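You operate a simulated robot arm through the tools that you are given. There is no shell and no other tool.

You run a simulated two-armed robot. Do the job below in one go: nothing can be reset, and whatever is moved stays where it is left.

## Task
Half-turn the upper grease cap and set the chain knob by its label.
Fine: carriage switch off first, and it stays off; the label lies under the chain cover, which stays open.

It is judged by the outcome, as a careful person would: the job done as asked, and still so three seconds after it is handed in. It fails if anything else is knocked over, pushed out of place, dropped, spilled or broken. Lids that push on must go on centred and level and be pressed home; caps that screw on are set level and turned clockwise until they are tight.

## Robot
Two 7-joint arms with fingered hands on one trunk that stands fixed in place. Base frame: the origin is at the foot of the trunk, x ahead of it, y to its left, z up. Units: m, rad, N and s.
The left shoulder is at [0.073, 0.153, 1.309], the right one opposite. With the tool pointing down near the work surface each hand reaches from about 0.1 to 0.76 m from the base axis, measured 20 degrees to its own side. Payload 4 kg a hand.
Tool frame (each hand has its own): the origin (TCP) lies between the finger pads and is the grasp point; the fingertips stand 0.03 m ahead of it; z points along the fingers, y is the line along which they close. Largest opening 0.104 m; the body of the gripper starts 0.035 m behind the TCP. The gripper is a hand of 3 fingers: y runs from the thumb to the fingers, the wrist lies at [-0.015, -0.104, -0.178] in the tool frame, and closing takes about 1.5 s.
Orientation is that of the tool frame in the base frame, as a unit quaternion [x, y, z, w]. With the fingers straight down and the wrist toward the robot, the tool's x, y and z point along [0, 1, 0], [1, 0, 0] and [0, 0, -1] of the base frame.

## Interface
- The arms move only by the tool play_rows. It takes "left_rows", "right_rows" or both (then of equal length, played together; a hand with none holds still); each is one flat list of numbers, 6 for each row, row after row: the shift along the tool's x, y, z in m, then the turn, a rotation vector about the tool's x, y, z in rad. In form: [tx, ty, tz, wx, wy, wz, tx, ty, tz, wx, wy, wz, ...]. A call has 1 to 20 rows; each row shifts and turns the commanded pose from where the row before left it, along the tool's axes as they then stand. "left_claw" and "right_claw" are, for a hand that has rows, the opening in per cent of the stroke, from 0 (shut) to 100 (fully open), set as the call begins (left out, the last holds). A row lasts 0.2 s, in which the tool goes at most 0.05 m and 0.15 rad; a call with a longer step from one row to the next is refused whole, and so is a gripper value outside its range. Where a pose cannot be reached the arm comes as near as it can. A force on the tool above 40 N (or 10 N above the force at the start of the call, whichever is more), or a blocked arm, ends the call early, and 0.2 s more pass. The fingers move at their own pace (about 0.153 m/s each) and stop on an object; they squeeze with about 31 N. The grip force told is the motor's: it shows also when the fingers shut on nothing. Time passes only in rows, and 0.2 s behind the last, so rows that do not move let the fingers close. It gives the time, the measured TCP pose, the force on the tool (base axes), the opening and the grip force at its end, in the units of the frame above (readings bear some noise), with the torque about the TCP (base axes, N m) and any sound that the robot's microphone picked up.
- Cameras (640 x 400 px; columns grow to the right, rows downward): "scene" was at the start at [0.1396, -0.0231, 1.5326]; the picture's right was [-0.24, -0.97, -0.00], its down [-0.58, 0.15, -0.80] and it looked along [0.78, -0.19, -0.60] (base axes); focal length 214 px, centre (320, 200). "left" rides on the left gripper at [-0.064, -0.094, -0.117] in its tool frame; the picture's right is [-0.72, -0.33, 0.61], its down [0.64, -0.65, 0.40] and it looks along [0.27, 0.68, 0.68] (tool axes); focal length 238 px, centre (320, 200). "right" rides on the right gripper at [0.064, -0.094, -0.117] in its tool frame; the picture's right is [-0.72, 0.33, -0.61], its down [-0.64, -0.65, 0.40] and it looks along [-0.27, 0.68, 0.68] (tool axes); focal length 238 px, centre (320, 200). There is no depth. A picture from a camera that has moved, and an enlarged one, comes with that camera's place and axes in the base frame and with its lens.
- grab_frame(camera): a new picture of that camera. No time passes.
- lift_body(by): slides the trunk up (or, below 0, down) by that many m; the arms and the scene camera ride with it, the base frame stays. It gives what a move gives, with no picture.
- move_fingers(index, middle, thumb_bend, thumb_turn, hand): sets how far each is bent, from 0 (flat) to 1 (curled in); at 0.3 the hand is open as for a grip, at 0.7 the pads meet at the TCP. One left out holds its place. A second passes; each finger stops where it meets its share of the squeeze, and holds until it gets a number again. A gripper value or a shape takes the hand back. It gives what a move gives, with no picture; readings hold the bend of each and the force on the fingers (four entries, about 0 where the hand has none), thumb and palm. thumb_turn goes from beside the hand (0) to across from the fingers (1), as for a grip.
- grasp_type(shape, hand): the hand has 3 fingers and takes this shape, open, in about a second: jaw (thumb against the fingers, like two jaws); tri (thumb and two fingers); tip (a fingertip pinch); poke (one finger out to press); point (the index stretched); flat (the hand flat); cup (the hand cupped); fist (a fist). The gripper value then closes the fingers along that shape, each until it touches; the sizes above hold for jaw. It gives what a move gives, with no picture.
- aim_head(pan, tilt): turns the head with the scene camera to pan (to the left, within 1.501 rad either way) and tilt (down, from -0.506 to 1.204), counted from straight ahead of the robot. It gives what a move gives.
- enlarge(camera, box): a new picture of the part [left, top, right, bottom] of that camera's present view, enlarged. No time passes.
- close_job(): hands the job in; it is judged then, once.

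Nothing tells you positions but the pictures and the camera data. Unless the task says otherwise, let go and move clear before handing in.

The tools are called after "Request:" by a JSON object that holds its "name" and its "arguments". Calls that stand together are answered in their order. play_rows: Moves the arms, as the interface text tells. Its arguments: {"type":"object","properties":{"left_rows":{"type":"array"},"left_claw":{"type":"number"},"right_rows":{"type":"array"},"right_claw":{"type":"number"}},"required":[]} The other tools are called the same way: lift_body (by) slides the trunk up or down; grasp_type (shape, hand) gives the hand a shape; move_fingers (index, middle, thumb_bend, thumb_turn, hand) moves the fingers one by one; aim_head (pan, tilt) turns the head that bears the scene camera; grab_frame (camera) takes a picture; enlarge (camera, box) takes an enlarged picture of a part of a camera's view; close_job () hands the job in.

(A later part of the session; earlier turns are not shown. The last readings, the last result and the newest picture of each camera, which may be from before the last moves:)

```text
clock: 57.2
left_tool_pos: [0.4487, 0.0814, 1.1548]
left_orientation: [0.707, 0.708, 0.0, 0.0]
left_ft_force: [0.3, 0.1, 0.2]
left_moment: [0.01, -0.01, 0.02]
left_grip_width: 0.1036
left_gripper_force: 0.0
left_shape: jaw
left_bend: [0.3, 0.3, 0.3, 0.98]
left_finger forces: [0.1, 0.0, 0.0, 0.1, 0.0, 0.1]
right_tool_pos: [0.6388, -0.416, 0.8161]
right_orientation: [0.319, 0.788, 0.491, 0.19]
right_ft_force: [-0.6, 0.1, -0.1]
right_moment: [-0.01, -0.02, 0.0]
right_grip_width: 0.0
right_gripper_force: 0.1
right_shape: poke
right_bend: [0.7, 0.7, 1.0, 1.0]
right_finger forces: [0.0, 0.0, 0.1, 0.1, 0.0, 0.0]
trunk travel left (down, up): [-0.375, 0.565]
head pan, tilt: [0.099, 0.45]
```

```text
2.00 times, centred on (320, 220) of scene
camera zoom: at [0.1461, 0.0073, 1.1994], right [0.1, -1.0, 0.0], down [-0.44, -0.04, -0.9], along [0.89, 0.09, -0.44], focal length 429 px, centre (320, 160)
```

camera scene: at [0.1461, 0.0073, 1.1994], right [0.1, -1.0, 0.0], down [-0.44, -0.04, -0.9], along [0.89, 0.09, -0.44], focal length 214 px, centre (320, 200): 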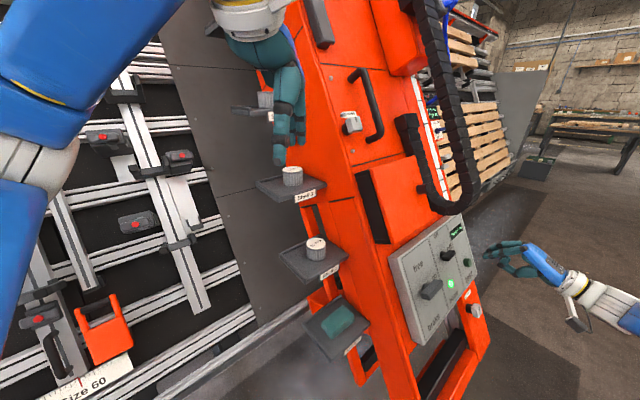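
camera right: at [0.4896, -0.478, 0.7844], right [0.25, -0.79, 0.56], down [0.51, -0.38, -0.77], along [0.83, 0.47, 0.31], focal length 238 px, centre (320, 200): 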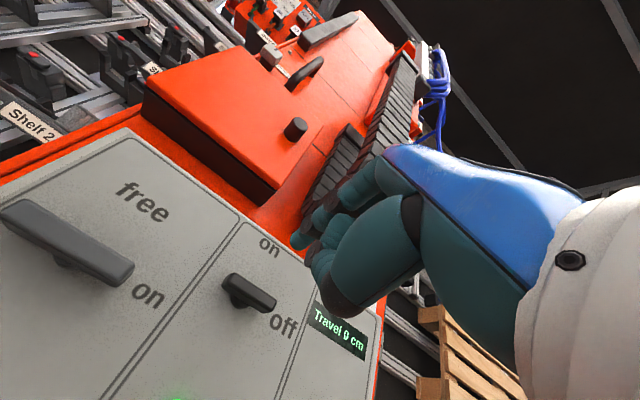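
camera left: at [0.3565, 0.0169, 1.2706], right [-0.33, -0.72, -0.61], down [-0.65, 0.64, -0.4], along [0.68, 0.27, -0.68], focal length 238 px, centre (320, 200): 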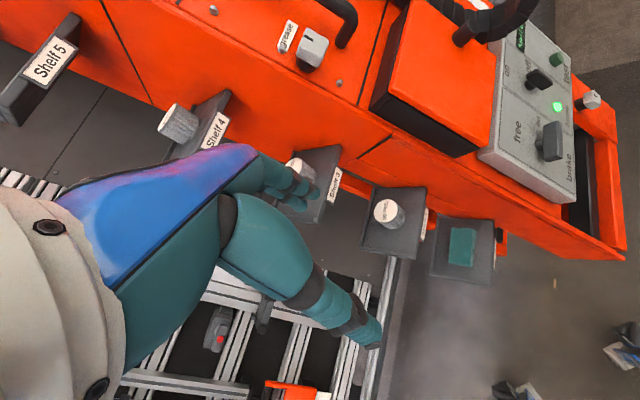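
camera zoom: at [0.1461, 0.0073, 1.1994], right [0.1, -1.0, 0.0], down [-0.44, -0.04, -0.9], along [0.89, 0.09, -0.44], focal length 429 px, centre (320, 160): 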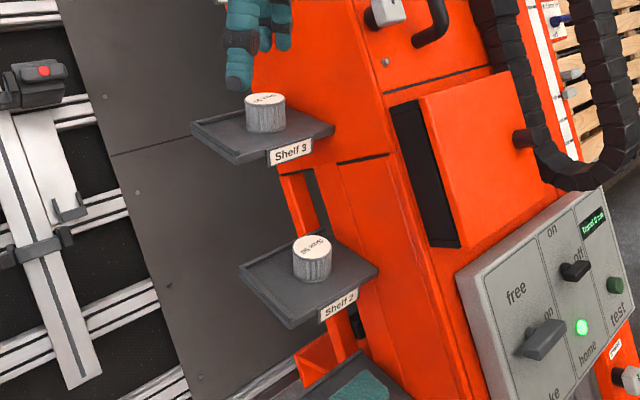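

The cover is an orange lid on a black box with the knob near its right edge, so it hinges on the left. I'll set the jaw shape and move to a stand-off in front of the knob.

Request:
{"name": "grasp_type", "arguments": {"hand": "right", "shape": "jaw"}}

Request:
{"name": "play_rows", "arguments": {"right_rows": [0.011, 0.036, 0, 0, 0, 0, 0.011, 0.036, 0, 0, 0, 0, 0.011, 0.036, 0, 0, 0, 0, 0.011, 0.036, 0, 0, 0, 0, 0.011, 0.036, 0, 0, 0, 0, 0.01, 0.037, 0, 0, 0, 0], "right_claw": 70}}

Request:
{"name": "grab_frame", "arguments": {"camera": "right"}}

Request:
{"name": "enlarge", "arguments": {"camera": "scene", "box": [340, 140, 540, 280]}}

Request:
{"name": "enlarge", "arguments": {"camera": "left", "box": [400, 0, 600, 120]}}

```text
clock: 58.1
left_tool_pos: [0.4494, 0.0808, 1.1543]
left_orientation: [0.707, 0.707, 0.0, 0.0]
left_ft_force: [0.4, -0.3, 0.6]
left_moment: [0.02, -0.01, 0.0]
left_grip_width: 0.1037
left_gripper_force: 0.0
left_shape: jaw
left_bend: [0.3, 0.3, 0.3, 0.98]
left_finger forces: [0.0, 0.0, 0.1, 0.0, 0.1, 0.0]
right_tool_pos: [0.6371, -0.4157, 0.8168]
right_orientation: [0.319, 0.788, 0.491, 0.191]
right_ft_force: [0.0, -0.7, -0.2]
right_moment: [0.0, 0.01, -0.02]
right_grip_width: 0.1038
right_gripper_force: 0.1
right_shape: jaw
right_bend: [0.3, 0.3, 0.3, 0.98]
right_finger forces: [0.0, 0.0, 0.0, 0.0, 0.0, 0.1]
trunk travel left (down, up): [-0.375, 0.565]
head pan, tilt: [0.099, 0.45]
```

```text
clock: 59.5
left_tool_pos: [0.4487, 0.0813, 1.1539]
left_orientation: [0.707, 0.707, 0.001, 0.001]
left_ft_force: [-1.0, -0.1, -0.2]
left_moment: [-0.01, -0.02, -0.03]
left_grip_width: 0.1036
left_gripper_force: 0.0
left_shape: jaw
left_bend: [0.3, 0.3, 0.3, 0.98]
left_finger forces: [0.1, 0.0, 0.1, 0.0, 0.0, 0.1]
right_tool_pos: [0.6588, -0.3026, 1.0138]
right_orientation: [0.319, 0.788, 0.491, 0.191]
right_ft_force: [-0.7, -0.1, 0.4]
right_moment: [-0.01, -0.01, 0.05]
right_grip_width: 0.073
right_gripper_force: 0.1
right_shape: jaw
right_bend: [0.27, 0.37, 0.58, 0.99]
right_finger forces: [0.0, 0.1, 0.0, 0.1, 0.0, 0.0]
trunk travel left (down, up): [-0.375, 0.565]
head pan, tilt: [0.099, 0.45]
```

```text
taken
camera right: at [0.5114, -0.365, 0.9816], right [0.25, -0.79, 0.56], down [0.5, -0.38, -0.77], along [0.83, 0.47, 0.31], focal length 238 px, centre (320, 200)
```

right: 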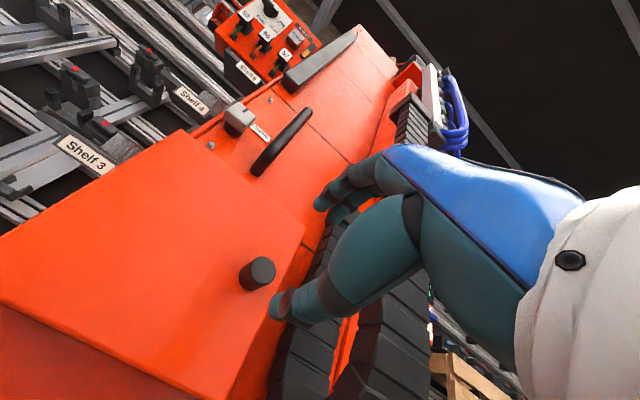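

```text
2.86 times, centred on (440, 210) of scene
camera zoom: at [0.146, 0.0087, 1.1994], right [0.1, -1.0, 0.0], down [-0.44, -0.04, -0.9], along [0.89, 0.09, -0.44], focal length 613 px, centre (-23, 171)
```

zoom: 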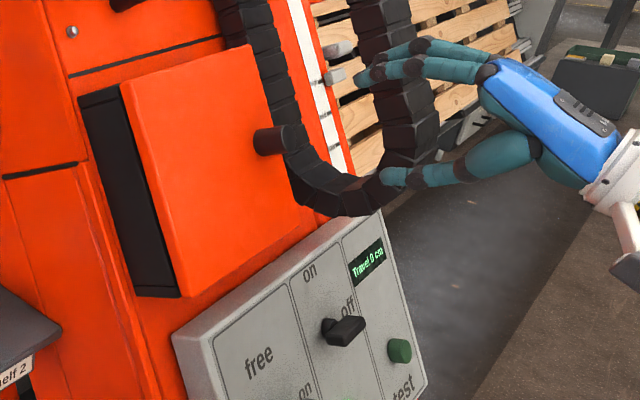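

```text
3.20 times, centred on (500, 60) of left
camera zoom: at [0.3555, 0.018, 1.2709], right [-0.33, -0.72, -0.61], down [-0.65, 0.64, -0.41], along [0.68, 0.27, -0.68], focal length 763 px, centre (-256, 648)
```

zoom: 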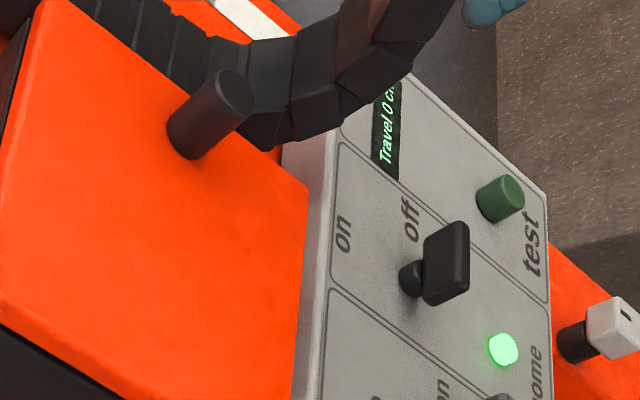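

The knob is centred exactly on the approach axis. Advancing over it and closing.

Request:
{"name": "play_rows", "arguments": {"right_rows": [-0.001, 0, 0.03, 0, 0, 0, -0.001, 0, 0.03, 0, 0, 0, -0.001, 0, 0.03, 0, 0, 0, 0, 0, 0.014, 0, 0, 0]}}

Request:
{"name": "grab_frame", "arguments": {"camera": "right"}}

Request:
{"name": "enlarge", "arguments": {"camera": "scene", "box": [340, 140, 540, 280]}}

```text
clock: 60.5
left_tool_pos: [0.4458, 0.0773, 1.155]
left_orientation: [0.706, 0.708, 0.003, 0.001]
left_ft_force: [-0.5, 0.3, 0.6]
left_moment: [0.04, 0.02, 0.03]
left_grip_width: 0.1038
left_gripper_force: 0.0
left_shape: jaw
left_bend: [0.3, 0.3, 0.3, 0.98]
left_finger forces: [0.1, 0.0, 0.0, 0.0, 0.0, 0.0]
right_tool_pos: [0.7189, -0.2396, 0.9685]
right_orientation: [0.318, 0.786, 0.493, 0.193]
right_ft_force: [-8.1, -7.8, 8.2]
right_moment: [-0.41, 0.53, 0.02]
right_grip_width: 0.0725
right_gripper_force: 0.0
right_shape: jaw
right_bend: [0.27, 0.37, 0.59, 0.99]
right_finger forces: [0.0, 0.1, 0.0, 0.1, 13.8, 0.0]
trunk travel left (down, up): [-0.375, 0.565]
head pan, tilt: [0.099, 0.45]
```

```text
taken
camera right: at [0.5727, -0.3003, 0.9357], right [0.24, -0.8, 0.56], down [0.51, -0.38, -0.77], along [0.83, 0.47, 0.31], focal length 238 px, centre (320, 200)
```

right: 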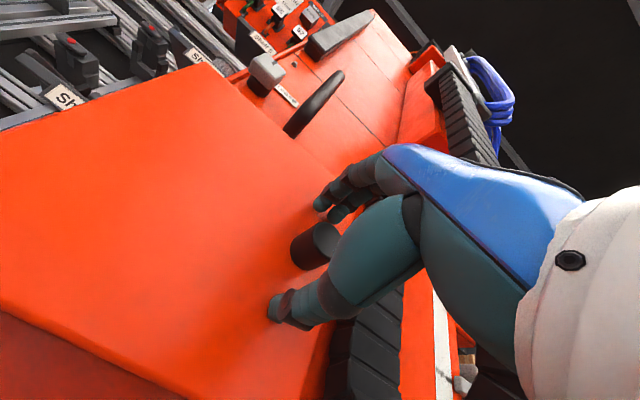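

```text
2.86 times, centred on (440, 210) of scene
camera zoom: at [0.1412, 0.0046, 1.2003], right [0.1, -1.0, 0.0], down [-0.43, -0.04, -0.9], along [0.9, 0.09, -0.43], focal length 613 px, centre (-23, 171)
```

zoom: 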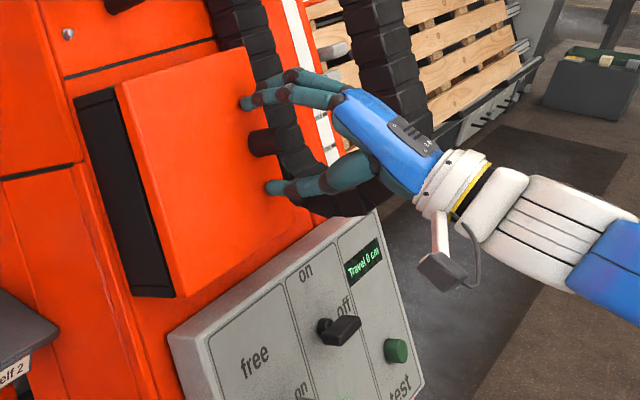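

The thumb tip just touches the lid; backing off 5 mm and closing on the knob.

Request:
{"name": "play_rows", "arguments": {"right_rows": [0, 0, -0.006, 0, 0, 0, 0, 0, 0, 0, 0, 0, 0, 0, 0, 0, 0, 0]}}

Request:
{"name": "play_rows", "arguments": {"right_rows": [0, 0, 0, 0, 0, 0, 0, 0, 0, 0, 0, 0, 0, 0, 0, 0, 0, 0, 0, 0, 0, 0, 0, 0, 0, 0, 0, 0, 0, 0, 0, 0, 0, 0, 0, 0], "right_claw": 0}}

Request:
{"name": "grab_frame", "arguments": {"camera": "right"}}

```text
clock: 61.3
left_tool_pos: [0.4491, 0.081, 1.1544]
left_orientation: [0.707, 0.708, 0.0, -0.001]
left_ft_force: [-0.5, -0.4, 0.8]
left_moment: [0.02, 0.03, -0.02]
left_grip_width: 0.1036
left_gripper_force: 0.0
left_shape: jaw
left_bend: [0.3, 0.3, 0.3, 0.98]
left_finger forces: [0.0, 0.0, 0.0, 0.0, 0.1, 0.1]
right_tool_pos: [0.7199, -0.2393, 0.9688]
right_orientation: [0.319, 0.788, 0.491, 0.19]
right_ft_force: [-1.3, 0.3, 0.4]
right_moment: [0.01, 0.01, -0.01]
right_grip_width: 0.0729
right_gripper_force: 0.0
right_shape: jaw
right_bend: [0.27, 0.37, 0.58, 0.99]
right_finger forces: [0.1, 0.1, 0.0, 0.0, 0.6, 0.0]
trunk travel left (down, up): [-0.375, 0.565]
head pan, tilt: [0.099, 0.45]
```

```text
clock: 62.7
left_tool_pos: [0.4469, 0.0826, 1.1561]
left_orientation: [0.707, 0.708, 0.0, 0.002]
left_ft_force: [0.2, 0.3, 1.0]
left_moment: [0.02, 0.0, -0.03]
left_grip_width: 0.1036
left_gripper_force: 0.1
left_shape: jaw
left_bend: [0.3, 0.3, 0.3, 0.98]
left_finger forces: [0.1, 0.1, 0.1, 0.0, 0.1, 0.0]
right_tool_pos: [0.717, -0.2378, 0.9735]
right_orientation: [0.318, 0.787, 0.492, 0.194]
right_ft_force: [8.7, 0.9, 22.5]
right_moment: [0.5, -0.7, -0.16]
right_grip_width: 0.0132
right_gripper_force: 31.1
right_shape: jaw
right_bend: [0.7, 0.69, 0.75, 1.0]
right_finger forces: [20.2, 25.9, 0.0, 0.0, 22.2, 0.1]
trunk travel left (down, up): [-0.375, 0.565]
head pan, tilt: [0.099, 0.45]
```

```text
taken
camera right: at [0.571, -0.2999, 0.9412], right [0.24, -0.79, 0.56], down [0.51, -0.38, -0.77], along [0.82, 0.47, 0.31], focal length 238 px, centre (320, 200)
```

right: 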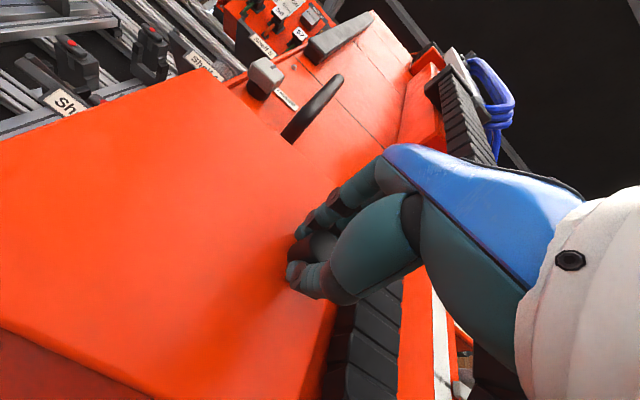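

The knob is gripped. I'll ease the hand up a few mm and start swinging the lid open about its left hinge, rotating the hand with it.

Request:
{"name": "play_rows", "arguments": {"right_rows": [0, 0.005, 0, 0, 0, 0, 0.0035, 0, -0.0163, 0, -0.1, 0, 0.0035, 0, -0.0163, 0, -0.1, 0, 0.0035, 0, -0.0163, 0, -0.1, 0]}}

Request:
{"name": "grab_frame", "arguments": {"camera": "scene"}}

Request:
{"name": "grab_frame", "arguments": {"camera": "right"}}

```text
clock: 63.7
left_tool_pos: [0.4482, 0.0867, 1.1552]
left_orientation: [0.706, 0.708, -0.002, 0.003]
left_ft_force: [-1.1, 0.1, 0.7]
left_moment: [0.0, 0.02, 0.01]
left_grip_width: 0.1037
left_gripper_force: 0.1
left_shape: jaw
left_bend: [0.3, 0.3, 0.3, 0.98]
left_finger forces: [0.1, 0.1, 0.1, 0.0, 0.0, 0.1]
right_tool_pos: [0.6774, -0.2513, 0.9974]
right_orientation: [0.385, 0.753, 0.436, 0.306]
right_ft_force: [-1.8, 16.4, 3.6]
right_moment: [0.2, -0.26, 0.41]
right_grip_width: 0.013
right_gripper_force: 30.4
right_shape: jaw
right_bend: [0.7, 0.7, 0.75, 1.0]
right_finger forces: [25.6, 15.4, 0.0, 0.0, 28.7, 0.0]
trunk travel left (down, up): [-0.375, 0.565]
head pan, tilt: [0.099, 0.45]
```

```text
taken
camera scene: at [0.1441, 0.0147, 1.1995], right [0.1, -0.99, 0.0], down [-0.43, -0.05, -0.9], along [0.9, 0.09, -0.44], focal length 214 px, centre (320, 200)
```

scene: 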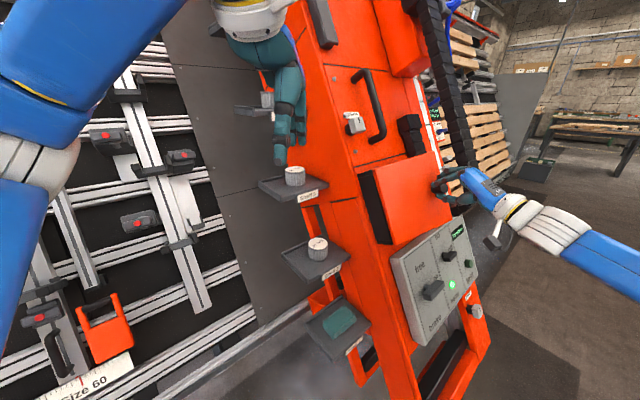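

```text
taken
camera right: at [0.5218, -0.2771, 0.9543], right [-0.02, -0.76, 0.65], down [0.45, -0.58, -0.68], along [0.89, 0.28, 0.35], focal length 238 px, centre (320, 200)
```

right: 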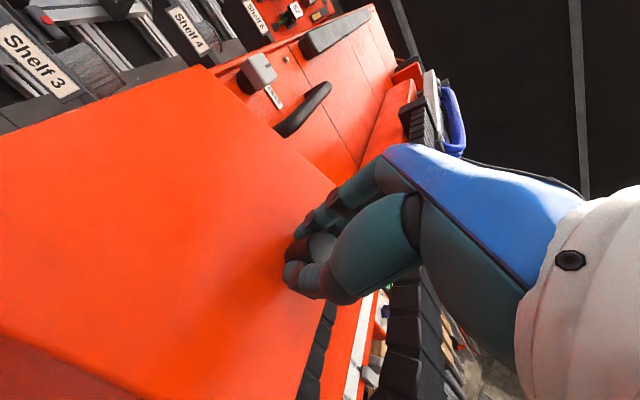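

The lid is opening smoothly. Continuing the swing, easing slightly toward the hinge to relieve the side force.

Request:
{"name": "play_rows", "arguments": {"right_rows": [0.009, 0.001, -0.0163, 0, -0.1, 0, 0.006, 0.001, -0.0163, 0, -0.1, 0, 0.005, 0, -0.0163, 0, -0.1, 0, 0.005, 0, -0.0163, 0, -0.1, 0]}}

Request:
{"name": "grab_frame", "arguments": {"camera": "scene"}}

```text
clock: 64.7
left_tool_pos: [0.4491, 0.0875, 1.154]
left_orientation: [0.706, 0.708, -0.002, 0.002]
left_ft_force: [-0.5, 0.2, -0.4]
left_moment: [0.01, -0.02, 0.01]
left_grip_width: 0.1037
left_gripper_force: 0.0
left_shape: jaw
left_bend: [0.3, 0.3, 0.3, 0.98]
left_finger forces: [0.0, 0.0, 0.1, 0.0, 0.1, 0.0]
right_tool_pos: [0.614, -0.2501, 1.0188]
right_orientation: [0.465, 0.678, 0.35, 0.449]
right_ft_force: [2.8, 22.6, -3.5]
right_moment: [0.07, -0.05, 0.58]
right_grip_width: 0.0131
right_gripper_force: 30.6
right_shape: jaw
right_bend: [0.7, 0.7, 0.75, 1.0]
right_finger forces: [30.1, 12.6, 0.0, 0.0, 29.2, 0.0]
trunk travel left (down, up): [-0.375, 0.565]
head pan, tilt: [0.099, 0.45]
```

```text
taken
camera scene: at [0.1475, 0.0169, 1.1992], right [0.1, -0.99, 0.01], down [-0.44, -0.05, -0.9], along [0.89, 0.09, -0.44], focal length 214 px, centre (320, 200)
```

scene: 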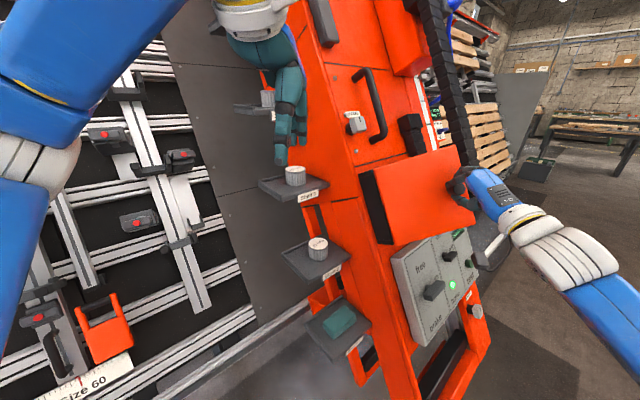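

About 40° open; a radial pull is building, so I'll correct inward and continue the swing.

Request:
{"name": "play_rows", "arguments": {"right_rows": [0.008, 0, 0.001, 0, -0.05, 0, 0.007, 0, -0.016, 0, -0.1, 0, 0.006, 0, -0.016, 0, -0.1, 0, 0.006, 0, -0.016, 0, -0.1, 0]}}

Request:
{"name": "grab_frame", "arguments": {"camera": "scene"}}

```text
clock: 65.6
left_tool_pos: [0.448, 0.0855, 1.1547]
left_orientation: [0.707, 0.707, -0.001, 0.001]
left_ft_force: [-0.3, -0.1, 0.7]
left_moment: [0.03, 0.01, 0.02]
left_grip_width: 0.1036
left_gripper_force: 0.1
left_shape: jaw
left_bend: [0.3, 0.3, 0.3, 0.98]
left_finger forces: [0.0, 0.0, 0.0, 0.0, 0.0, 0.0]
right_tool_pos: [0.5827, -0.2463, 1.0235]
right_orientation: [0.471, 0.657, 0.323, 0.492]
right_ft_force: [18.5, 44.2, 11.7]
right_moment: [-0.11, -0.56, 0.91]
right_grip_width: 0.0103
right_gripper_force: 30.9
right_shape: jaw
right_bend: [0.7, 0.69, 0.76, 0.99]
right_finger forces: [41.3, 18.9, 0.0, 0.0, 19.2, 0.0]
right hand out of reach, approached as far as the arm can: row 2, 3, 4
trunk travel left (down, up): [-0.375, 0.565]
head pan, tilt: [0.099, 0.45]
stopped in row 4 (right hand): the force on the tool passed its limit at 46 N (the readings are from after the stop); the commanded pose is now the measured one
```

```text
taken
camera scene: at [0.1481, 0.0224, 1.1992], right [0.1, -0.99, 0.01], down [-0.44, -0.05, -0.9], along [0.89, 0.08, -0.44], focal length 214 px, centre (320, 200)
```

scene: 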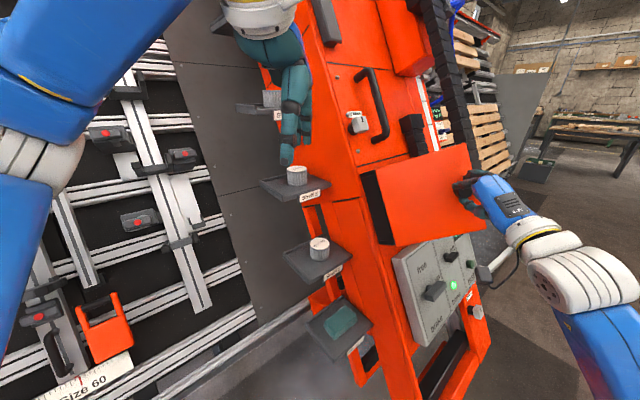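

The lid is about 50° open, and my arm is getting folded too tightly. I'll keep hold of the knob but turn the hand back about the pinch axis (the round knob can pivot in the fingers), which moves my wrist out to a comfortable place.

Request:
{"name": "play_rows", "arguments": {"right_rows": [0.006, 0.004, 0.003, 0, 0.05, 0, 0, 0, 0, 0, 0.1, 0, 0, 0, 0, 0, 0.1, 0]}}

Request:
{"name": "grab_frame", "arguments": {"camera": "scene"}}

Request:
{"name": "grab_frame", "arguments": {"camera": "right"}}

```text
clock: 66.4
left_tool_pos: [0.4473, 0.0819, 1.1546]
left_orientation: [0.707, 0.707, 0.0, 0.002]
left_ft_force: [-0.2, 0.0, 0.6]
left_moment: [0.01, -0.01, -0.02]
left_grip_width: 0.1037
left_gripper_force: 0.1
left_shape: jaw
left_bend: [0.3, 0.3, 0.3, 0.98]
left_finger forces: [0.0, 0.0, 0.0, 0.0, 0.1, 0.1]
right_tool_pos: [0.5869, -0.2511, 1.0244]
right_orientation: [0.435, 0.708, 0.375, 0.411]
right_ft_force: [15.9, 15.5, 20.7]
right_moment: [0.07, -1.26, -0.34]
right_grip_width: 0.0111
right_gripper_force: 31.7
right_shape: jaw
right_bend: [0.7, 0.67, 0.76, 0.99]
right_finger forces: [31.6, 51.2, 0.0, 0.0, 19.2, 0.0]
trunk travel left (down, up): [-0.375, 0.565]
head pan, tilt: [0.099, 0.45]
```

```text
taken
camera scene: at [0.1463, 0.0159, 1.1997], right [0.1, -1.0, 0.01], down [-0.44, -0.05, -0.9], along [0.89, 0.09, -0.44], focal length 214 px, centre (320, 200)
```

scene: 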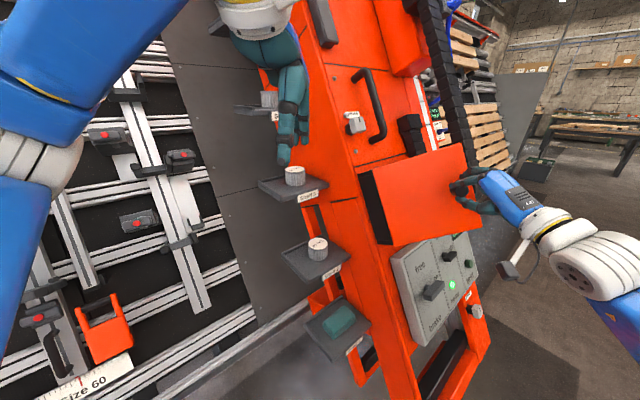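

```text
taken
camera right: at [0.4341, -0.2442, 0.9685], right [-0.25, -0.66, 0.71], down [0.35, -0.74, -0.57], along [0.9, 0.1, 0.42], focal length 238 px, centre (320, 200)
```

right: 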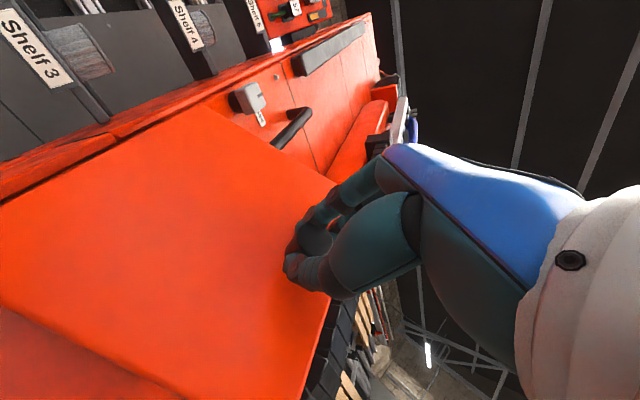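

Request:
{"name": "play_rows", "arguments": {"right_rows": [0, 0.006, 0, 0, 0.05, 0, 0, 0, 0, 0, 0.1, 0, 0, 0, 0, 0, 0.1, 0]}}

Request:
{"name": "grab_frame", "arguments": {"camera": "right"}}

```text
clock: 67.2
left_tool_pos: [0.4465, 0.0782, 1.1553]
left_orientation: [0.707, 0.707, 0.002, 0.001]
left_ft_force: [-0.6, -0.5, 0.5]
left_moment: [-0.01, 0.02, 0.01]
left_grip_width: 0.1035
left_gripper_force: 0.0
left_shape: jaw
left_bend: [0.3, 0.3, 0.3, 0.98]
left_finger forces: [0.0, 0.0, 0.0, 0.0, 0.0, 0.1]
right_tool_pos: [0.5896, -0.2535, 1.0294]
right_orientation: [0.386, 0.753, 0.426, 0.318]
right_ft_force: [11.6, -3.2, 19.7]
right_moment: [0.04, -1.41, -1.19]
right_grip_width: 0.0125
right_gripper_force: 31.6
right_shape: jaw
right_bend: [0.7, 0.67, 0.74, 0.99]
right_finger forces: [25.5, 71.3, 0.0, 0.0, 26.9, 0.0]
trunk travel left (down, up): [-0.375, 0.565]
head pan, tilt: [0.099, 0.45]
```

```text
taken
camera right: at [0.4339, -0.2772, 0.9857], right [-0.04, -0.75, 0.66], down [0.44, -0.61, -0.66], along [0.89, 0.27, 0.36], focal length 238 px, centre (320, 200)
```

right: 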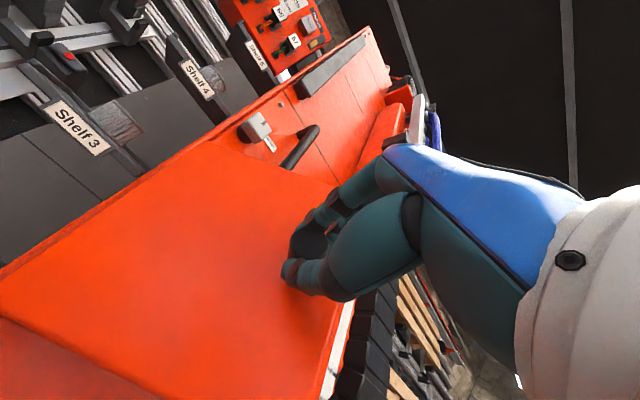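

The middle finger is loading up, so I won't force the pivot. I'll ease back a little, relax the grip, and see whether the lid stays where it is.

Request:
{"name": "play_rows", "arguments": {"right_rows": [0, 0.002, 0, 0, -0.1, 0, 0, 0, 0, 0, -0.06, 0]}}

Request:
{"name": "play_rows", "arguments": {"right_rows": [0, 0, 0, 0, 0, 0, 0, 0, 0, 0, 0, 0, 0, 0, 0, 0, 0, 0], "right_claw": 35}}

Request:
{"name": "grab_frame", "arguments": {"camera": "right"}}

Request:
{"name": "grab_frame", "arguments": {"camera": "scene"}}

```text
clock: 67.8
left_tool_pos: [0.4473, 0.0788, 1.1548]
left_orientation: [0.707, 0.707, 0.001, 0.0]
left_ft_force: [0.3, -0.2, -0.9]
left_moment: [-0.03, -0.02, 0.01]
left_grip_width: 0.1035
left_gripper_force: 0.1
left_shape: jaw
left_bend: [0.3, 0.3, 0.3, 0.98]
left_finger forces: [0.0, 0.1, 0.0, 0.0, 0.0, 0.0]
right_tool_pos: [0.5884, -0.2509, 1.0276]
right_orientation: [0.419, 0.727, 0.395, 0.374]
right_ft_force: [6.2, -1.7, 13.0]
right_moment: [0.02, -0.6, -0.36]
right_grip_width: 0.0115
right_gripper_force: 31.4
right_shape: jaw
right_bend: [0.7, 0.69, 0.74, 1.0]
right_finger forces: [26.5, 39.3, 0.0, 0.0, 26.4, 0.0]
trunk travel left (down, up): [-0.375, 0.565]
head pan, tilt: [0.099, 0.45]
```

```text
clock: 68.6
left_tool_pos: [0.4472, 0.0766, 1.1558]
left_orientation: [0.707, 0.707, 0.002, -0.001]
left_ft_force: [0.0, 0.2, -0.1]
left_moment: [0.01, 0.01, -0.05]
left_grip_width: 0.1033
left_gripper_force: 0.2
left_shape: jaw
left_bend: [0.3, 0.3, 0.3, 0.98]
left_finger forces: [0.1, 0.0, 0.0, 0.1, 0.0, 0.0]
right_tool_pos: [0.5899, -0.2527, 1.0275]
right_orientation: [0.419, 0.728, 0.393, 0.374]
right_ft_force: [0.6, -0.2, 0.5]
right_moment: [0.0, -0.01, 0.05]
right_grip_width: 0.0361
right_gripper_force: 0.0
right_shape: jaw
right_bend: [0.74, 0.51, 0.73, 1.0]
right_finger forces: [0.1, 0.0, 0.1, 0.0, 0.0, 0.1]
trunk travel left (down, up): [-0.375, 0.565]
head pan, tilt: [0.099, 0.45]
```

```text
taken
camera right: at [0.4356, -0.2557, 0.9771], right [-0.17, -0.7, 0.69], down [0.38, -0.7, -0.61], along [0.91, 0.16, 0.39], focal length 238 px, centre (320, 200)
```

right: 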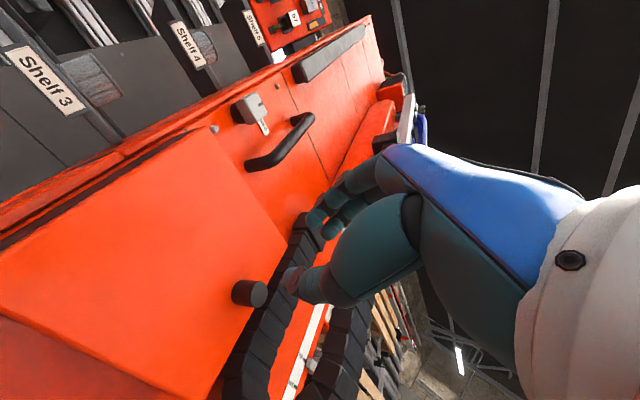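

```text
taken
camera scene: at [0.1459, 0.008, 1.1994], right [0.1, -1.0, 0.0], down [-0.44, -0.04, -0.9], along [0.89, 0.09, -0.44], focal length 214 px, centre (320, 200)
```

scene: 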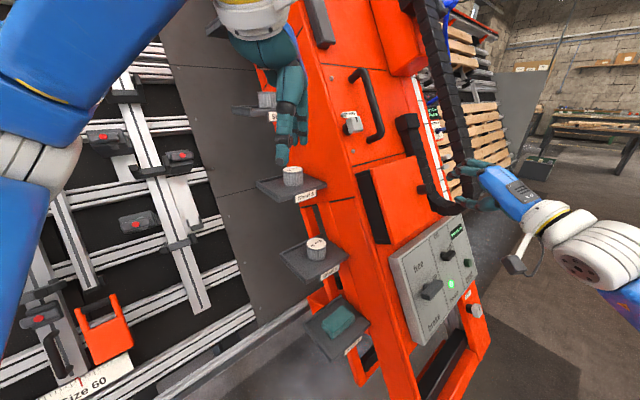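

The lid falls shut by gravity when released, so it must be carried past upright (>90°). I'll do that two-handed: right hand opens it by the knob to ~50°, left hand then pushes it over from inside. First I back the right hand off square and raise the trunk 0.15 m for better reach.

Request:
{"name": "play_rows", "arguments": {"right_rows": [0, 0, -0.02, 0, 0, 0, -0.02, 0, 0, 0, 0.15, 0, -0.03, 0, 0, 0, 0.15, 0, -0.03, 0, 0, 0, 0.15, 0], "right_claw": 70}}

Request:
{"name": "lift_body", "arguments": {"by": 0.15}}

Request:
{"name": "grab_frame", "arguments": {"camera": "right"}}

Request:
{"name": "grab_frame", "arguments": {"camera": "scene"}}

```text
clock: 69.6
left_tool_pos: [0.4513, 0.0749, 1.1539]
left_orientation: [0.708, 0.707, 0.001, -0.002]
left_ft_force: [0.3, -0.5, 0.4]
left_moment: [0.01, 0.01, 0.0]
left_grip_width: 0.1033
left_gripper_force: 0.0
left_shape: jaw
left_bend: [0.3, 0.3, 0.3, 0.98]
left_finger forces: [0.1, 0.0, 0.0, 0.1, 0.1, 0.1]
right_tool_pos: [0.6141, -0.3262, 1.045]
right_orientation: [0.321, 0.792, 0.478, 0.203]
right_ft_force: [0.0, -0.8, 0.2]
right_moment: [0.0, -0.03, 0.01]
right_grip_width: 0.0728
right_gripper_force: 0.0
right_shape: jaw
right_bend: [0.27, 0.37, 0.58, 0.99]
right_finger forces: [0.0, 0.0, 0.1, 0.0, 0.1, 0.0]
trunk travel left (down, up): [-0.375, 0.565]
head pan, tilt: [0.099, 0.45]
```

```text
clock: 71.4
left_tool_pos: [0.4481, 0.0772, 1.3045]
left_orientation: [0.707, 0.707, 0.002, 0.0]
left_ft_force: [-0.3, 0.5, 0.2]
left_moment: [0.0, -0.04, 0.0]
left_grip_width: 0.1037
left_gripper_force: 0.0
left_shape: jaw
left_bend: [0.3, 0.3, 0.3, 0.98]
left_finger forces: [0.0, 0.0, 0.0, 0.0, 0.0, 0.0]
right_tool_pos: [0.6116, -0.3241, 1.1969]
right_orientation: [0.321, 0.792, 0.478, 0.204]
right_ft_force: [-0.3, 0.2, 0.5]
right_moment: [-0.01, -0.03, 0.0]
right_grip_width: 0.0727
right_gripper_force: 0.2
right_shape: jaw
right_bend: [0.27, 0.37, 0.58, 0.99]
right_finger forces: [0.0, 0.1, 0.0, 0.1, 0.0, 0.0]
trunk travel left (down, up): [-0.525, 0.415]
head pan, tilt: [0.099, 0.45]
```

```text
taken
camera right: at [0.464, -0.3844, 1.165], right [0.23, -0.78, 0.58], down [0.51, -0.42, -0.76], along [0.83, 0.47, 0.3], focal length 238 px, centre (320, 200)
```

right: 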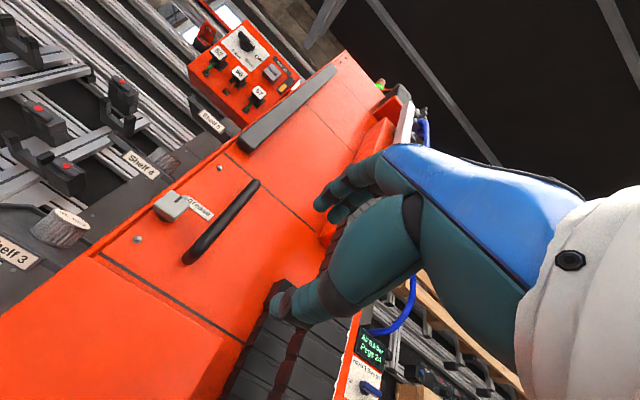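

```text
taken
camera scene: at [0.1465, 0.0073, 1.3494], right [0.1, -1.0, 0.0], down [-0.44, -0.04, -0.9], along [0.89, 0.09, -0.44], focal length 214 px, centre (320, 200)
```

scene: 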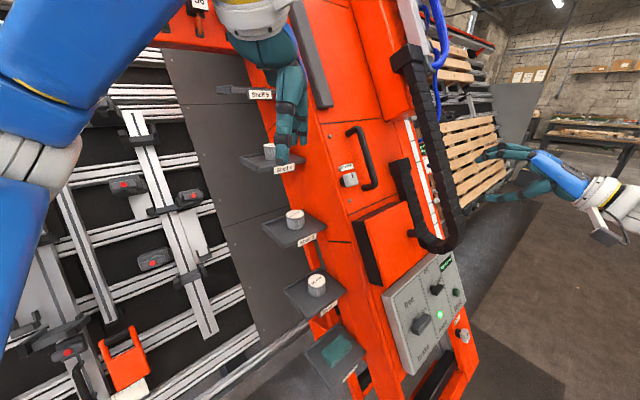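

I can see another control box higher up with a black knob on a white plate – that could be the chain knob. Zooming in on it.

Request:
{"name": "enlarge", "arguments": {"camera": "right", "box": [180, 10, 320, 130]}}

Request:
{"name": "aim_head", "arguments": {"pan": 0.5, "tilt": 0.1}}

Request:
{"name": "grab_frame", "arguments": {"camera": "scene"}}

```text
3.33 times, centred on (250, 70) of right
camera zoom: at [0.464, -0.3844, 1.165], right [0.23, -0.78, 0.58], down [0.51, -0.42, -0.76], along [0.83, 0.47, 0.3], focal length 794 px, centre (553, 633)
```

zoom: 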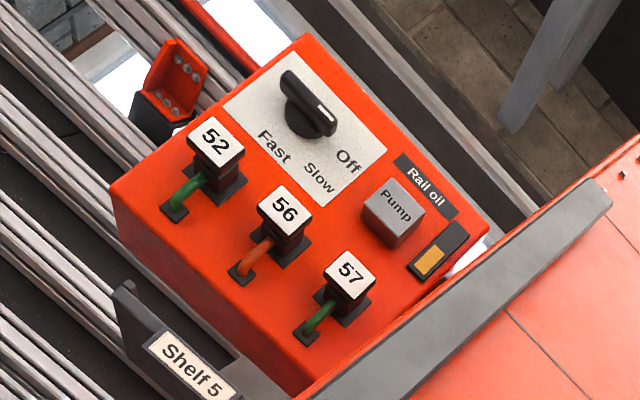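

```text
clock: 72.2
left_tool_pos: [0.4504, 0.0775, 1.306]
left_orientation: [0.706, 0.708, 0.002, 0.0]
left_ft_force: [0.0, 0.2, -0.7]
left_moment: [-0.01, 0.0, 0.02]
left_grip_width: 0.1036
left_gripper_force: 0.0
left_shape: jaw
left_bend: [0.3, 0.3, 0.3, 0.98]
left_finger forces: [0.0, 0.1, 0.0, 0.0, 0.0, 0.0]
right_tool_pos: [0.6118, -0.3245, 1.1979]
right_orientation: [0.322, 0.791, 0.478, 0.205]
right_ft_force: [0.9, -0.5, -0.2]
right_moment: [0.01, 0.03, -0.01]
right_grip_width: 0.0725
right_gripper_force: 0.0
right_shape: jaw
right_bend: [0.27, 0.37, 0.58, 0.99]
right_finger forces: [0.0, 0.1, 0.0, 0.0, 0.0, 0.1]
trunk travel left (down, up): [-0.525, 0.415]
head pan, tilt: [0.499, 0.099]
```

```text
taken
camera scene: at [0.1358, 0.0421, 1.3821], right [0.48, -0.88, 0.0], down [-0.09, -0.05, -0.99], along [0.87, 0.48, -0.1], focal length 214 px, centre (320, 200)
```

scene: 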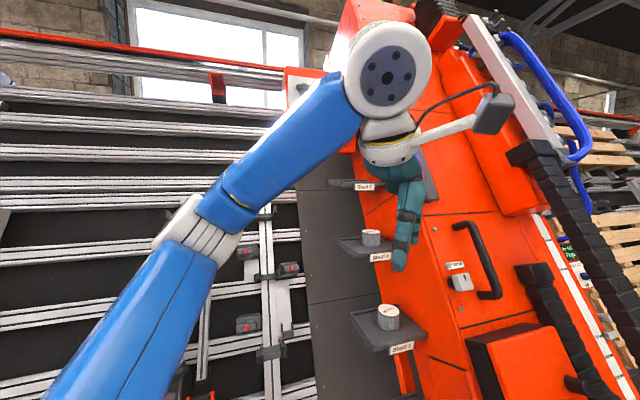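

That box is Off/Slow/Fast with a rail-oil pump; the label under the chain cover should tell what to set. Moving the right hand back down to the cover knob.

Request:
{"name": "play_rows", "arguments": {"right_rows": [-0.0045, -0.034, 0, 0, 0, 0, -0.0045, -0.034, 0, 0, 0, 0, -0.0045, -0.034, 0, 0, 0, 0, -0.0045, -0.033, 0, 0, 0, 0, 0, 0, 0.04, 0, 0, 0, 0, 0, 0.04, 0, 0, 0, 0, 0, 0.04, 0, 0, 0]}}

Request:
{"name": "grab_frame", "arguments": {"camera": "right"}}

Request:
{"name": "aim_head", "arguments": {"pan": 0.0, "tilt": 0.5}}

Request:
{"name": "grab_frame", "arguments": {"camera": "scene"}}

```text
clock: 73.8
left_tool_pos: [0.4488, 0.0774, 1.3053]
left_orientation: [0.708, 0.707, 0.001, -0.001]
left_ft_force: [0.6, 0.2, -0.4]
left_moment: [-0.01, 0.02, 0.02]
left_grip_width: 0.1037
left_gripper_force: 0.1
left_shape: jaw
left_bend: [0.3, 0.3, 0.3, 0.98]
left_finger forces: [0.1, 0.0, 0.0, 0.0, 0.0, 0.0]
right_tool_pos: [0.6555, -0.3041, 1.0215]
right_orientation: [0.321, 0.792, 0.478, 0.203]
right_ft_force: [-0.3, 0.1, 0.0]
right_moment: [0.0, -0.02, 0.04]
right_grip_width: 0.0726
right_gripper_force: 0.1
right_shape: jaw
right_bend: [0.27, 0.37, 0.58, 0.99]
right_finger forces: [0.0, 0.0, 0.1, 0.1, 0.1, 0.0]
trunk travel left (down, up): [-0.525, 0.415]
head pan, tilt: [0.499, 0.099]
```

```text
taken
camera right: at [0.5074, -0.364, 0.9904], right [0.23, -0.78, 0.58], down [0.51, -0.42, -0.76], along [0.83, 0.47, 0.3], focal length 238 px, centre (320, 200)
```

right: 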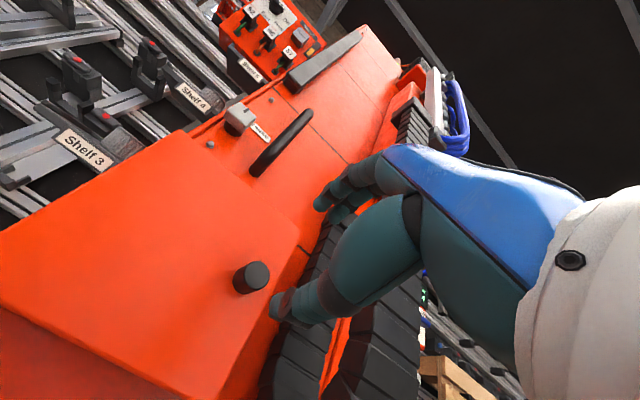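

```text
clock: 74.8
left_tool_pos: [0.4469, 0.0775, 1.305]
left_orientation: [0.707, 0.707, 0.002, 0.0]
left_ft_force: [0.0, 0.0, 0.0]
left_moment: [-0.02, 0.0, 0.03]
left_grip_width: 0.1036
left_gripper_force: 0.1
left_shape: jaw
left_bend: [0.3, 0.3, 0.3, 0.98]
left_finger forces: [0.0, 0.1, 0.0, 0.0, 0.0, 0.0]
right_tool_pos: [0.6539, -0.3041, 1.0227]
right_orientation: [0.321, 0.792, 0.477, 0.204]
right_ft_force: [-0.3, 1.0, 0.8]
right_moment: [-0.01, 0.01, -0.01]
right_grip_width: 0.073
right_gripper_force: 0.0
right_shape: jaw
right_bend: [0.27, 0.37, 0.58, 0.99]
right_finger forces: [0.0, 0.0, 0.0, 0.0, 0.0, 0.1]
trunk travel left (down, up): [-0.525, 0.415]
head pan, tilt: [0.0, 0.499]
```

```text
taken
camera scene: at [0.1458, -0.0017, 1.3451], right [0.0, -1.0, 0.0], down [-0.48, 0.0, -0.88], along [0.88, 0.0, -0.48], focal length 214 px, centre (320, 200)
```

scene: 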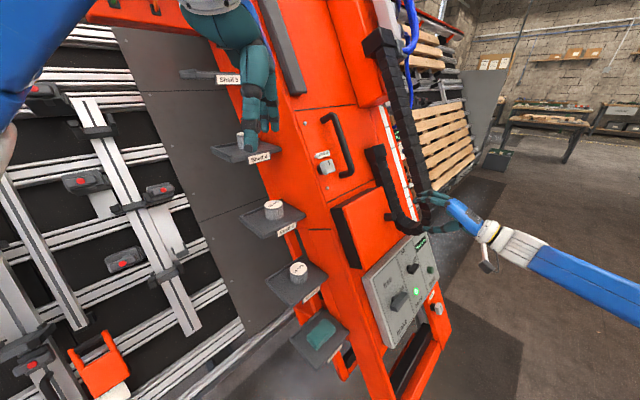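

Request:
{"name": "play_rows", "arguments": {"right_rows": [0, -0.004, 0.035, 0, 0, 0, 0, 0, 0.035, 0, 0, 0, 0, 0, 0.028, 0, 0, 0, 0, 0, 0.005, 0, 0, 0]}}

Request:
{"name": "play_rows", "arguments": {"right_rows": [0, 0, 0, 0, 0, 0, 0, 0, 0, 0, 0, 0, 0, 0, 0, 0, 0, 0, 0, 0, 0, 0, 0, 0, 0, 0, 0, 0, 0, 0, 0, 0, 0, 0, 0, 0], "right_claw": 0}}

Request:
{"name": "grab_frame", "arguments": {"camera": "right"}}

```text
clock: 75.8
left_tool_pos: [0.4468, 0.0773, 1.3046]
left_orientation: [0.707, 0.707, 0.002, 0.0]
left_ft_force: [-0.1, -1.8, -0.8]
left_moment: [0.01, 0.0, -0.02]
left_grip_width: 0.1036
left_gripper_force: 0.0
left_shape: jaw
left_bend: [0.3, 0.3, 0.3, 0.98]
left_finger forces: [0.0, 0.0, 0.0, 0.0, 0.0, 0.0]
right_tool_pos: [0.7204, -0.243, 0.9723]
right_orientation: [0.321, 0.792, 0.478, 0.204]
right_ft_force: [0.0, -0.5, -0.1]
right_moment: [0.0, -0.03, 0.02]
right_grip_width: 0.0727
right_gripper_force: 0.0
right_shape: jaw
right_bend: [0.27, 0.37, 0.58, 0.99]
right_finger forces: [0.0, 0.0, 0.0, 0.0, 0.0, 0.1]
trunk travel left (down, up): [-0.525, 0.415]
head pan, tilt: [0.0, 0.499]
```

```text
clock: 77.2
left_tool_pos: [0.4475, 0.0766, 1.3045]
left_orientation: [0.707, 0.707, 0.002, 0.0]
left_ft_force: [0.2, 0.2, -0.2]
left_moment: [0.0, 0.03, -0.05]
left_grip_width: 0.1036
left_gripper_force: 0.1
left_shape: jaw
left_bend: [0.3, 0.3, 0.3, 0.98]
left_finger forces: [0.1, 0.0, 0.0, 0.1, 0.1, 0.0]
right_tool_pos: [0.7216, -0.2441, 0.972]
right_orientation: [0.321, 0.792, 0.478, 0.203]
right_ft_force: [1.0, -0.4, -0.9]
right_moment: [-0.06, -0.03, -0.03]
right_grip_width: 0.0184
right_gripper_force: 30.9
right_shape: jaw
right_bend: [0.73, 0.64, 0.74, 1.0]
right_finger forces: [18.3, 8.2, 0.0, 0.1, 27.3, 0.0]
trunk travel left (down, up): [-0.525, 0.415]
head pan, tilt: [0.0, 0.499]
```

```text
taken
camera right: at [0.5728, -0.3039, 0.9404], right [0.23, -0.78, 0.58], down [0.51, -0.42, -0.76], along [0.83, 0.47, 0.3], focal length 238 px, centre (320, 200)
```

right: 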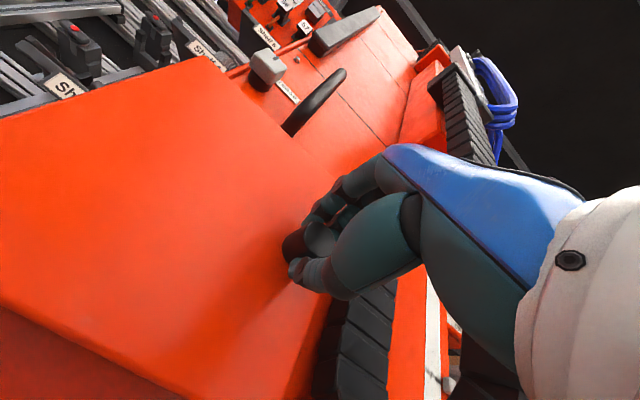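

A clean grip with no side load. Swinging the lid open again with the better-fitted hinge radius.

Request:
{"name": "play_rows", "arguments": {"right_rows": [0.0051, 0, -0.0172, 0, -0.1, 0, 0.0051, 0, -0.0172, 0, -0.1, 0, 0.0051, 0, -0.0172, 0, -0.1, 0, 0.0051, 0, -0.0172, 0, -0.1, 0]}}

Request:
{"name": "play_rows", "arguments": {"right_rows": [0.0055, 0, -0.0172, 0, -0.1, 0, 0.0055, 0, -0.0172, 0, -0.1, 0, 0.0055, 0, -0.0172, 0, -0.1, 0]}}

Request:
{"name": "grab_frame", "arguments": {"camera": "scene"}}

Request:
{"name": "grab_frame", "arguments": {"camera": "left"}}

```text
clock: 78.2
left_tool_pos: [0.4472, 0.0801, 1.305]
left_orientation: [0.706, 0.708, 0.002, 0.002]
left_ft_force: [0.6, -0.5, 0.4]
left_moment: [0.0, 0.01, -0.02]
left_grip_width: 0.1033
left_gripper_force: 0.0
left_shape: jaw
left_bend: [0.3, 0.3, 0.3, 0.98]
left_finger forces: [0.0, 0.0, 0.0, 0.0, 0.1, 0.0]
right_tool_pos: [0.6568, -0.2611, 1.0017]
right_orientation: [0.409, 0.736, 0.404, 0.358]
right_ft_force: [-1.4, 5.5, -2.9]
right_moment: [-0.02, 0.06, 0.07]
right_grip_width: 0.0184
right_gripper_force: 31.1
right_shape: jaw
right_bend: [0.73, 0.64, 0.74, 1.0]
right_finger forces: [20.3, 6.7, 0.1, 0.0, 27.5, 0.0]
trunk travel left (down, up): [-0.525, 0.415]
head pan, tilt: [0.0, 0.499]
```

```text
clock: 79.0
left_tool_pos: [0.448, 0.0809, 1.3052]
left_orientation: [0.707, 0.707, 0.001, 0.0]
left_ft_force: [0.6, 0.4, 0.1]
left_moment: [-0.04, 0.03, 0.01]
left_grip_width: 0.1036
left_gripper_force: 0.0
left_shape: jaw
left_bend: [0.3, 0.3, 0.3, 0.98]
left_finger forces: [0.0, 0.1, 0.0, 0.1, 0.0, 0.0]
right_tool_pos: [0.6063, -0.2777, 1.0279]
right_orientation: [0.463, 0.677, 0.338, 0.461]
right_ft_force: [-0.8, 0.5, 0.1]
right_moment: [0.02, -0.02, 0.0]
right_grip_width: 0.0143
right_gripper_force: 31.2
right_shape: jaw
right_bend: [0.74, 0.73, 0.83, 1.0]
right_finger forces: [0.1, 0.0, 0.1, 0.1, 0.0, 0.1]
right hand out of reach, approached as far as the arm can: row 3
trunk travel left (down, up): [-0.525, 0.415]
head pan, tilt: [0.0, 0.499]
```

```text
taken
camera scene: at [0.146, 0.0029, 1.3451], right [0.0, -1.0, 0.0], down [-0.48, 0.0, -0.88], along [0.88, 0.0, -0.48], focal length 214 px, centre (320, 200)
```

scene: 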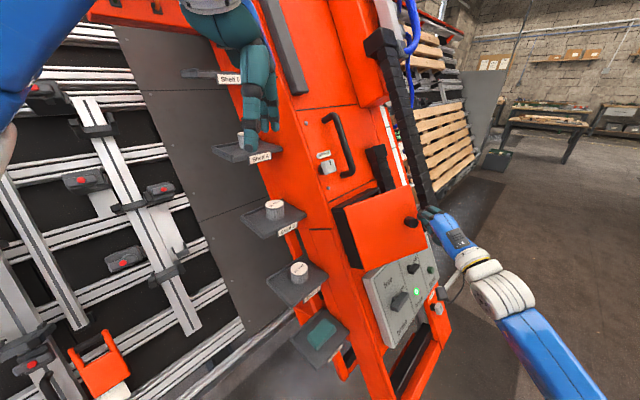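

```text
taken
camera left: at [0.3538, 0.0177, 1.4216], right [-0.32, -0.72, -0.61], down [-0.65, 0.64, -0.41], along [0.69, 0.27, -0.68], focal length 238 px, centre (320, 200)
```

left: 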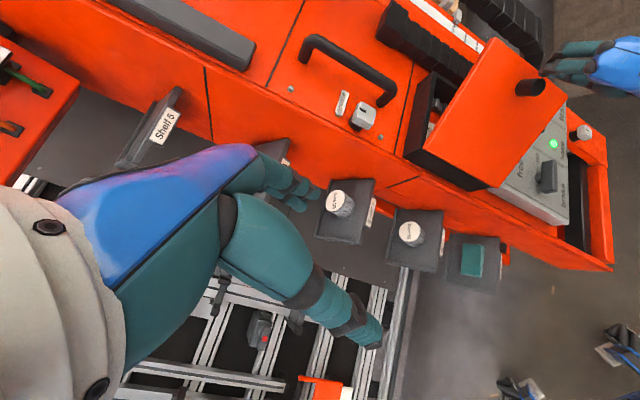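

The knob slipped out, but right now the lid is still partly open in this instant – I'll peek inside while no time passes.

Request:
{"name": "enlarge", "arguments": {"camera": "left", "box": [390, 50, 510, 200]}}

Request:
{"name": "enlarge", "arguments": {"camera": "left", "box": [415, 70, 455, 140]}}

Request:
{"name": "enlarge", "arguments": {"camera": "scene", "box": [330, 160, 450, 280]}}

Request:
{"name": "grab_frame", "arguments": {"camera": "right"}}

```text
2.67 times, centred on (450, 125) of left
camera zoom: at [0.3538, 0.0177, 1.4216], right [-0.32, -0.72, -0.61], down [-0.65, 0.64, -0.41], along [0.69, 0.27, -0.68], focal length 636 px, centre (-27, 400)
```

zoom: 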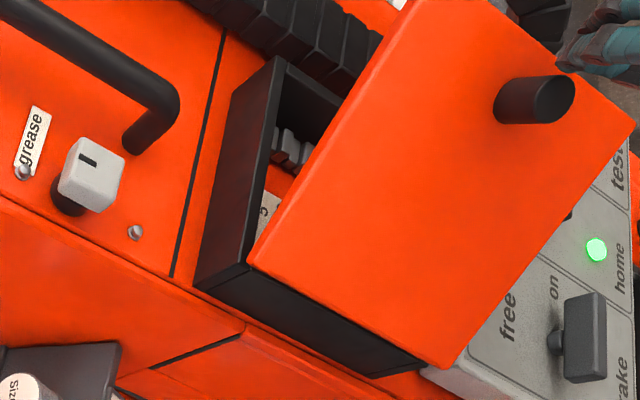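

```text
5.71 times, centred on (435, 105) of left
camera zoom: at [0.3538, 0.0177, 1.4216], right [-0.32, -0.72, -0.61], down [-0.65, 0.64, -0.41], along [0.69, 0.27, -0.68], focal length 1362 px, centre (-337, 743)
```

zoom: 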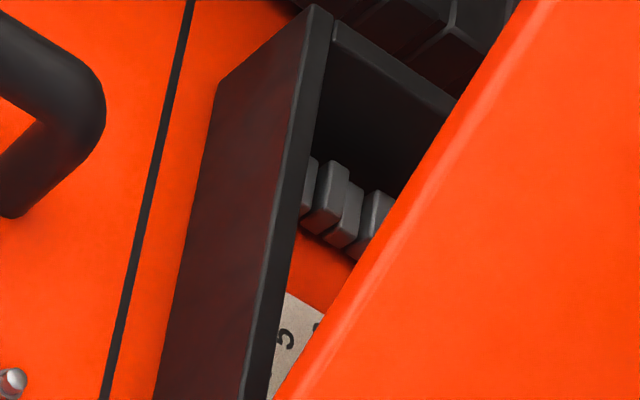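

```text
3.33 times, centred on (390, 220) of scene
camera zoom: at [0.146, 0.0029, 1.3451], right [0.0, -1.0, 0.0], down [-0.48, 0.0, -0.88], along [0.88, 0.0, -0.48], focal length 715 px, centre (87, 133)
```

zoom: 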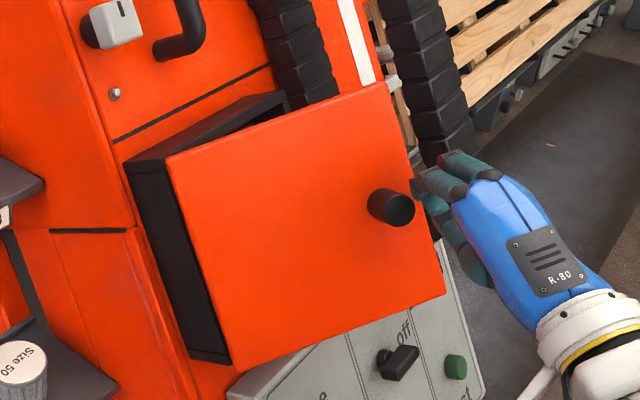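

```text
taken
camera right: at [0.4595, -0.2529, 0.9653], right [-0.37, -0.58, 0.72], down [0.27, -0.81, -0.52], along [0.89, 0.0, 0.45], focal length 238 px, centre (320, 200)
```

right: 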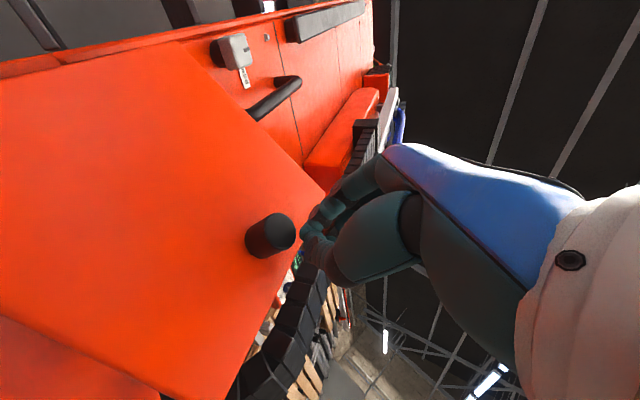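

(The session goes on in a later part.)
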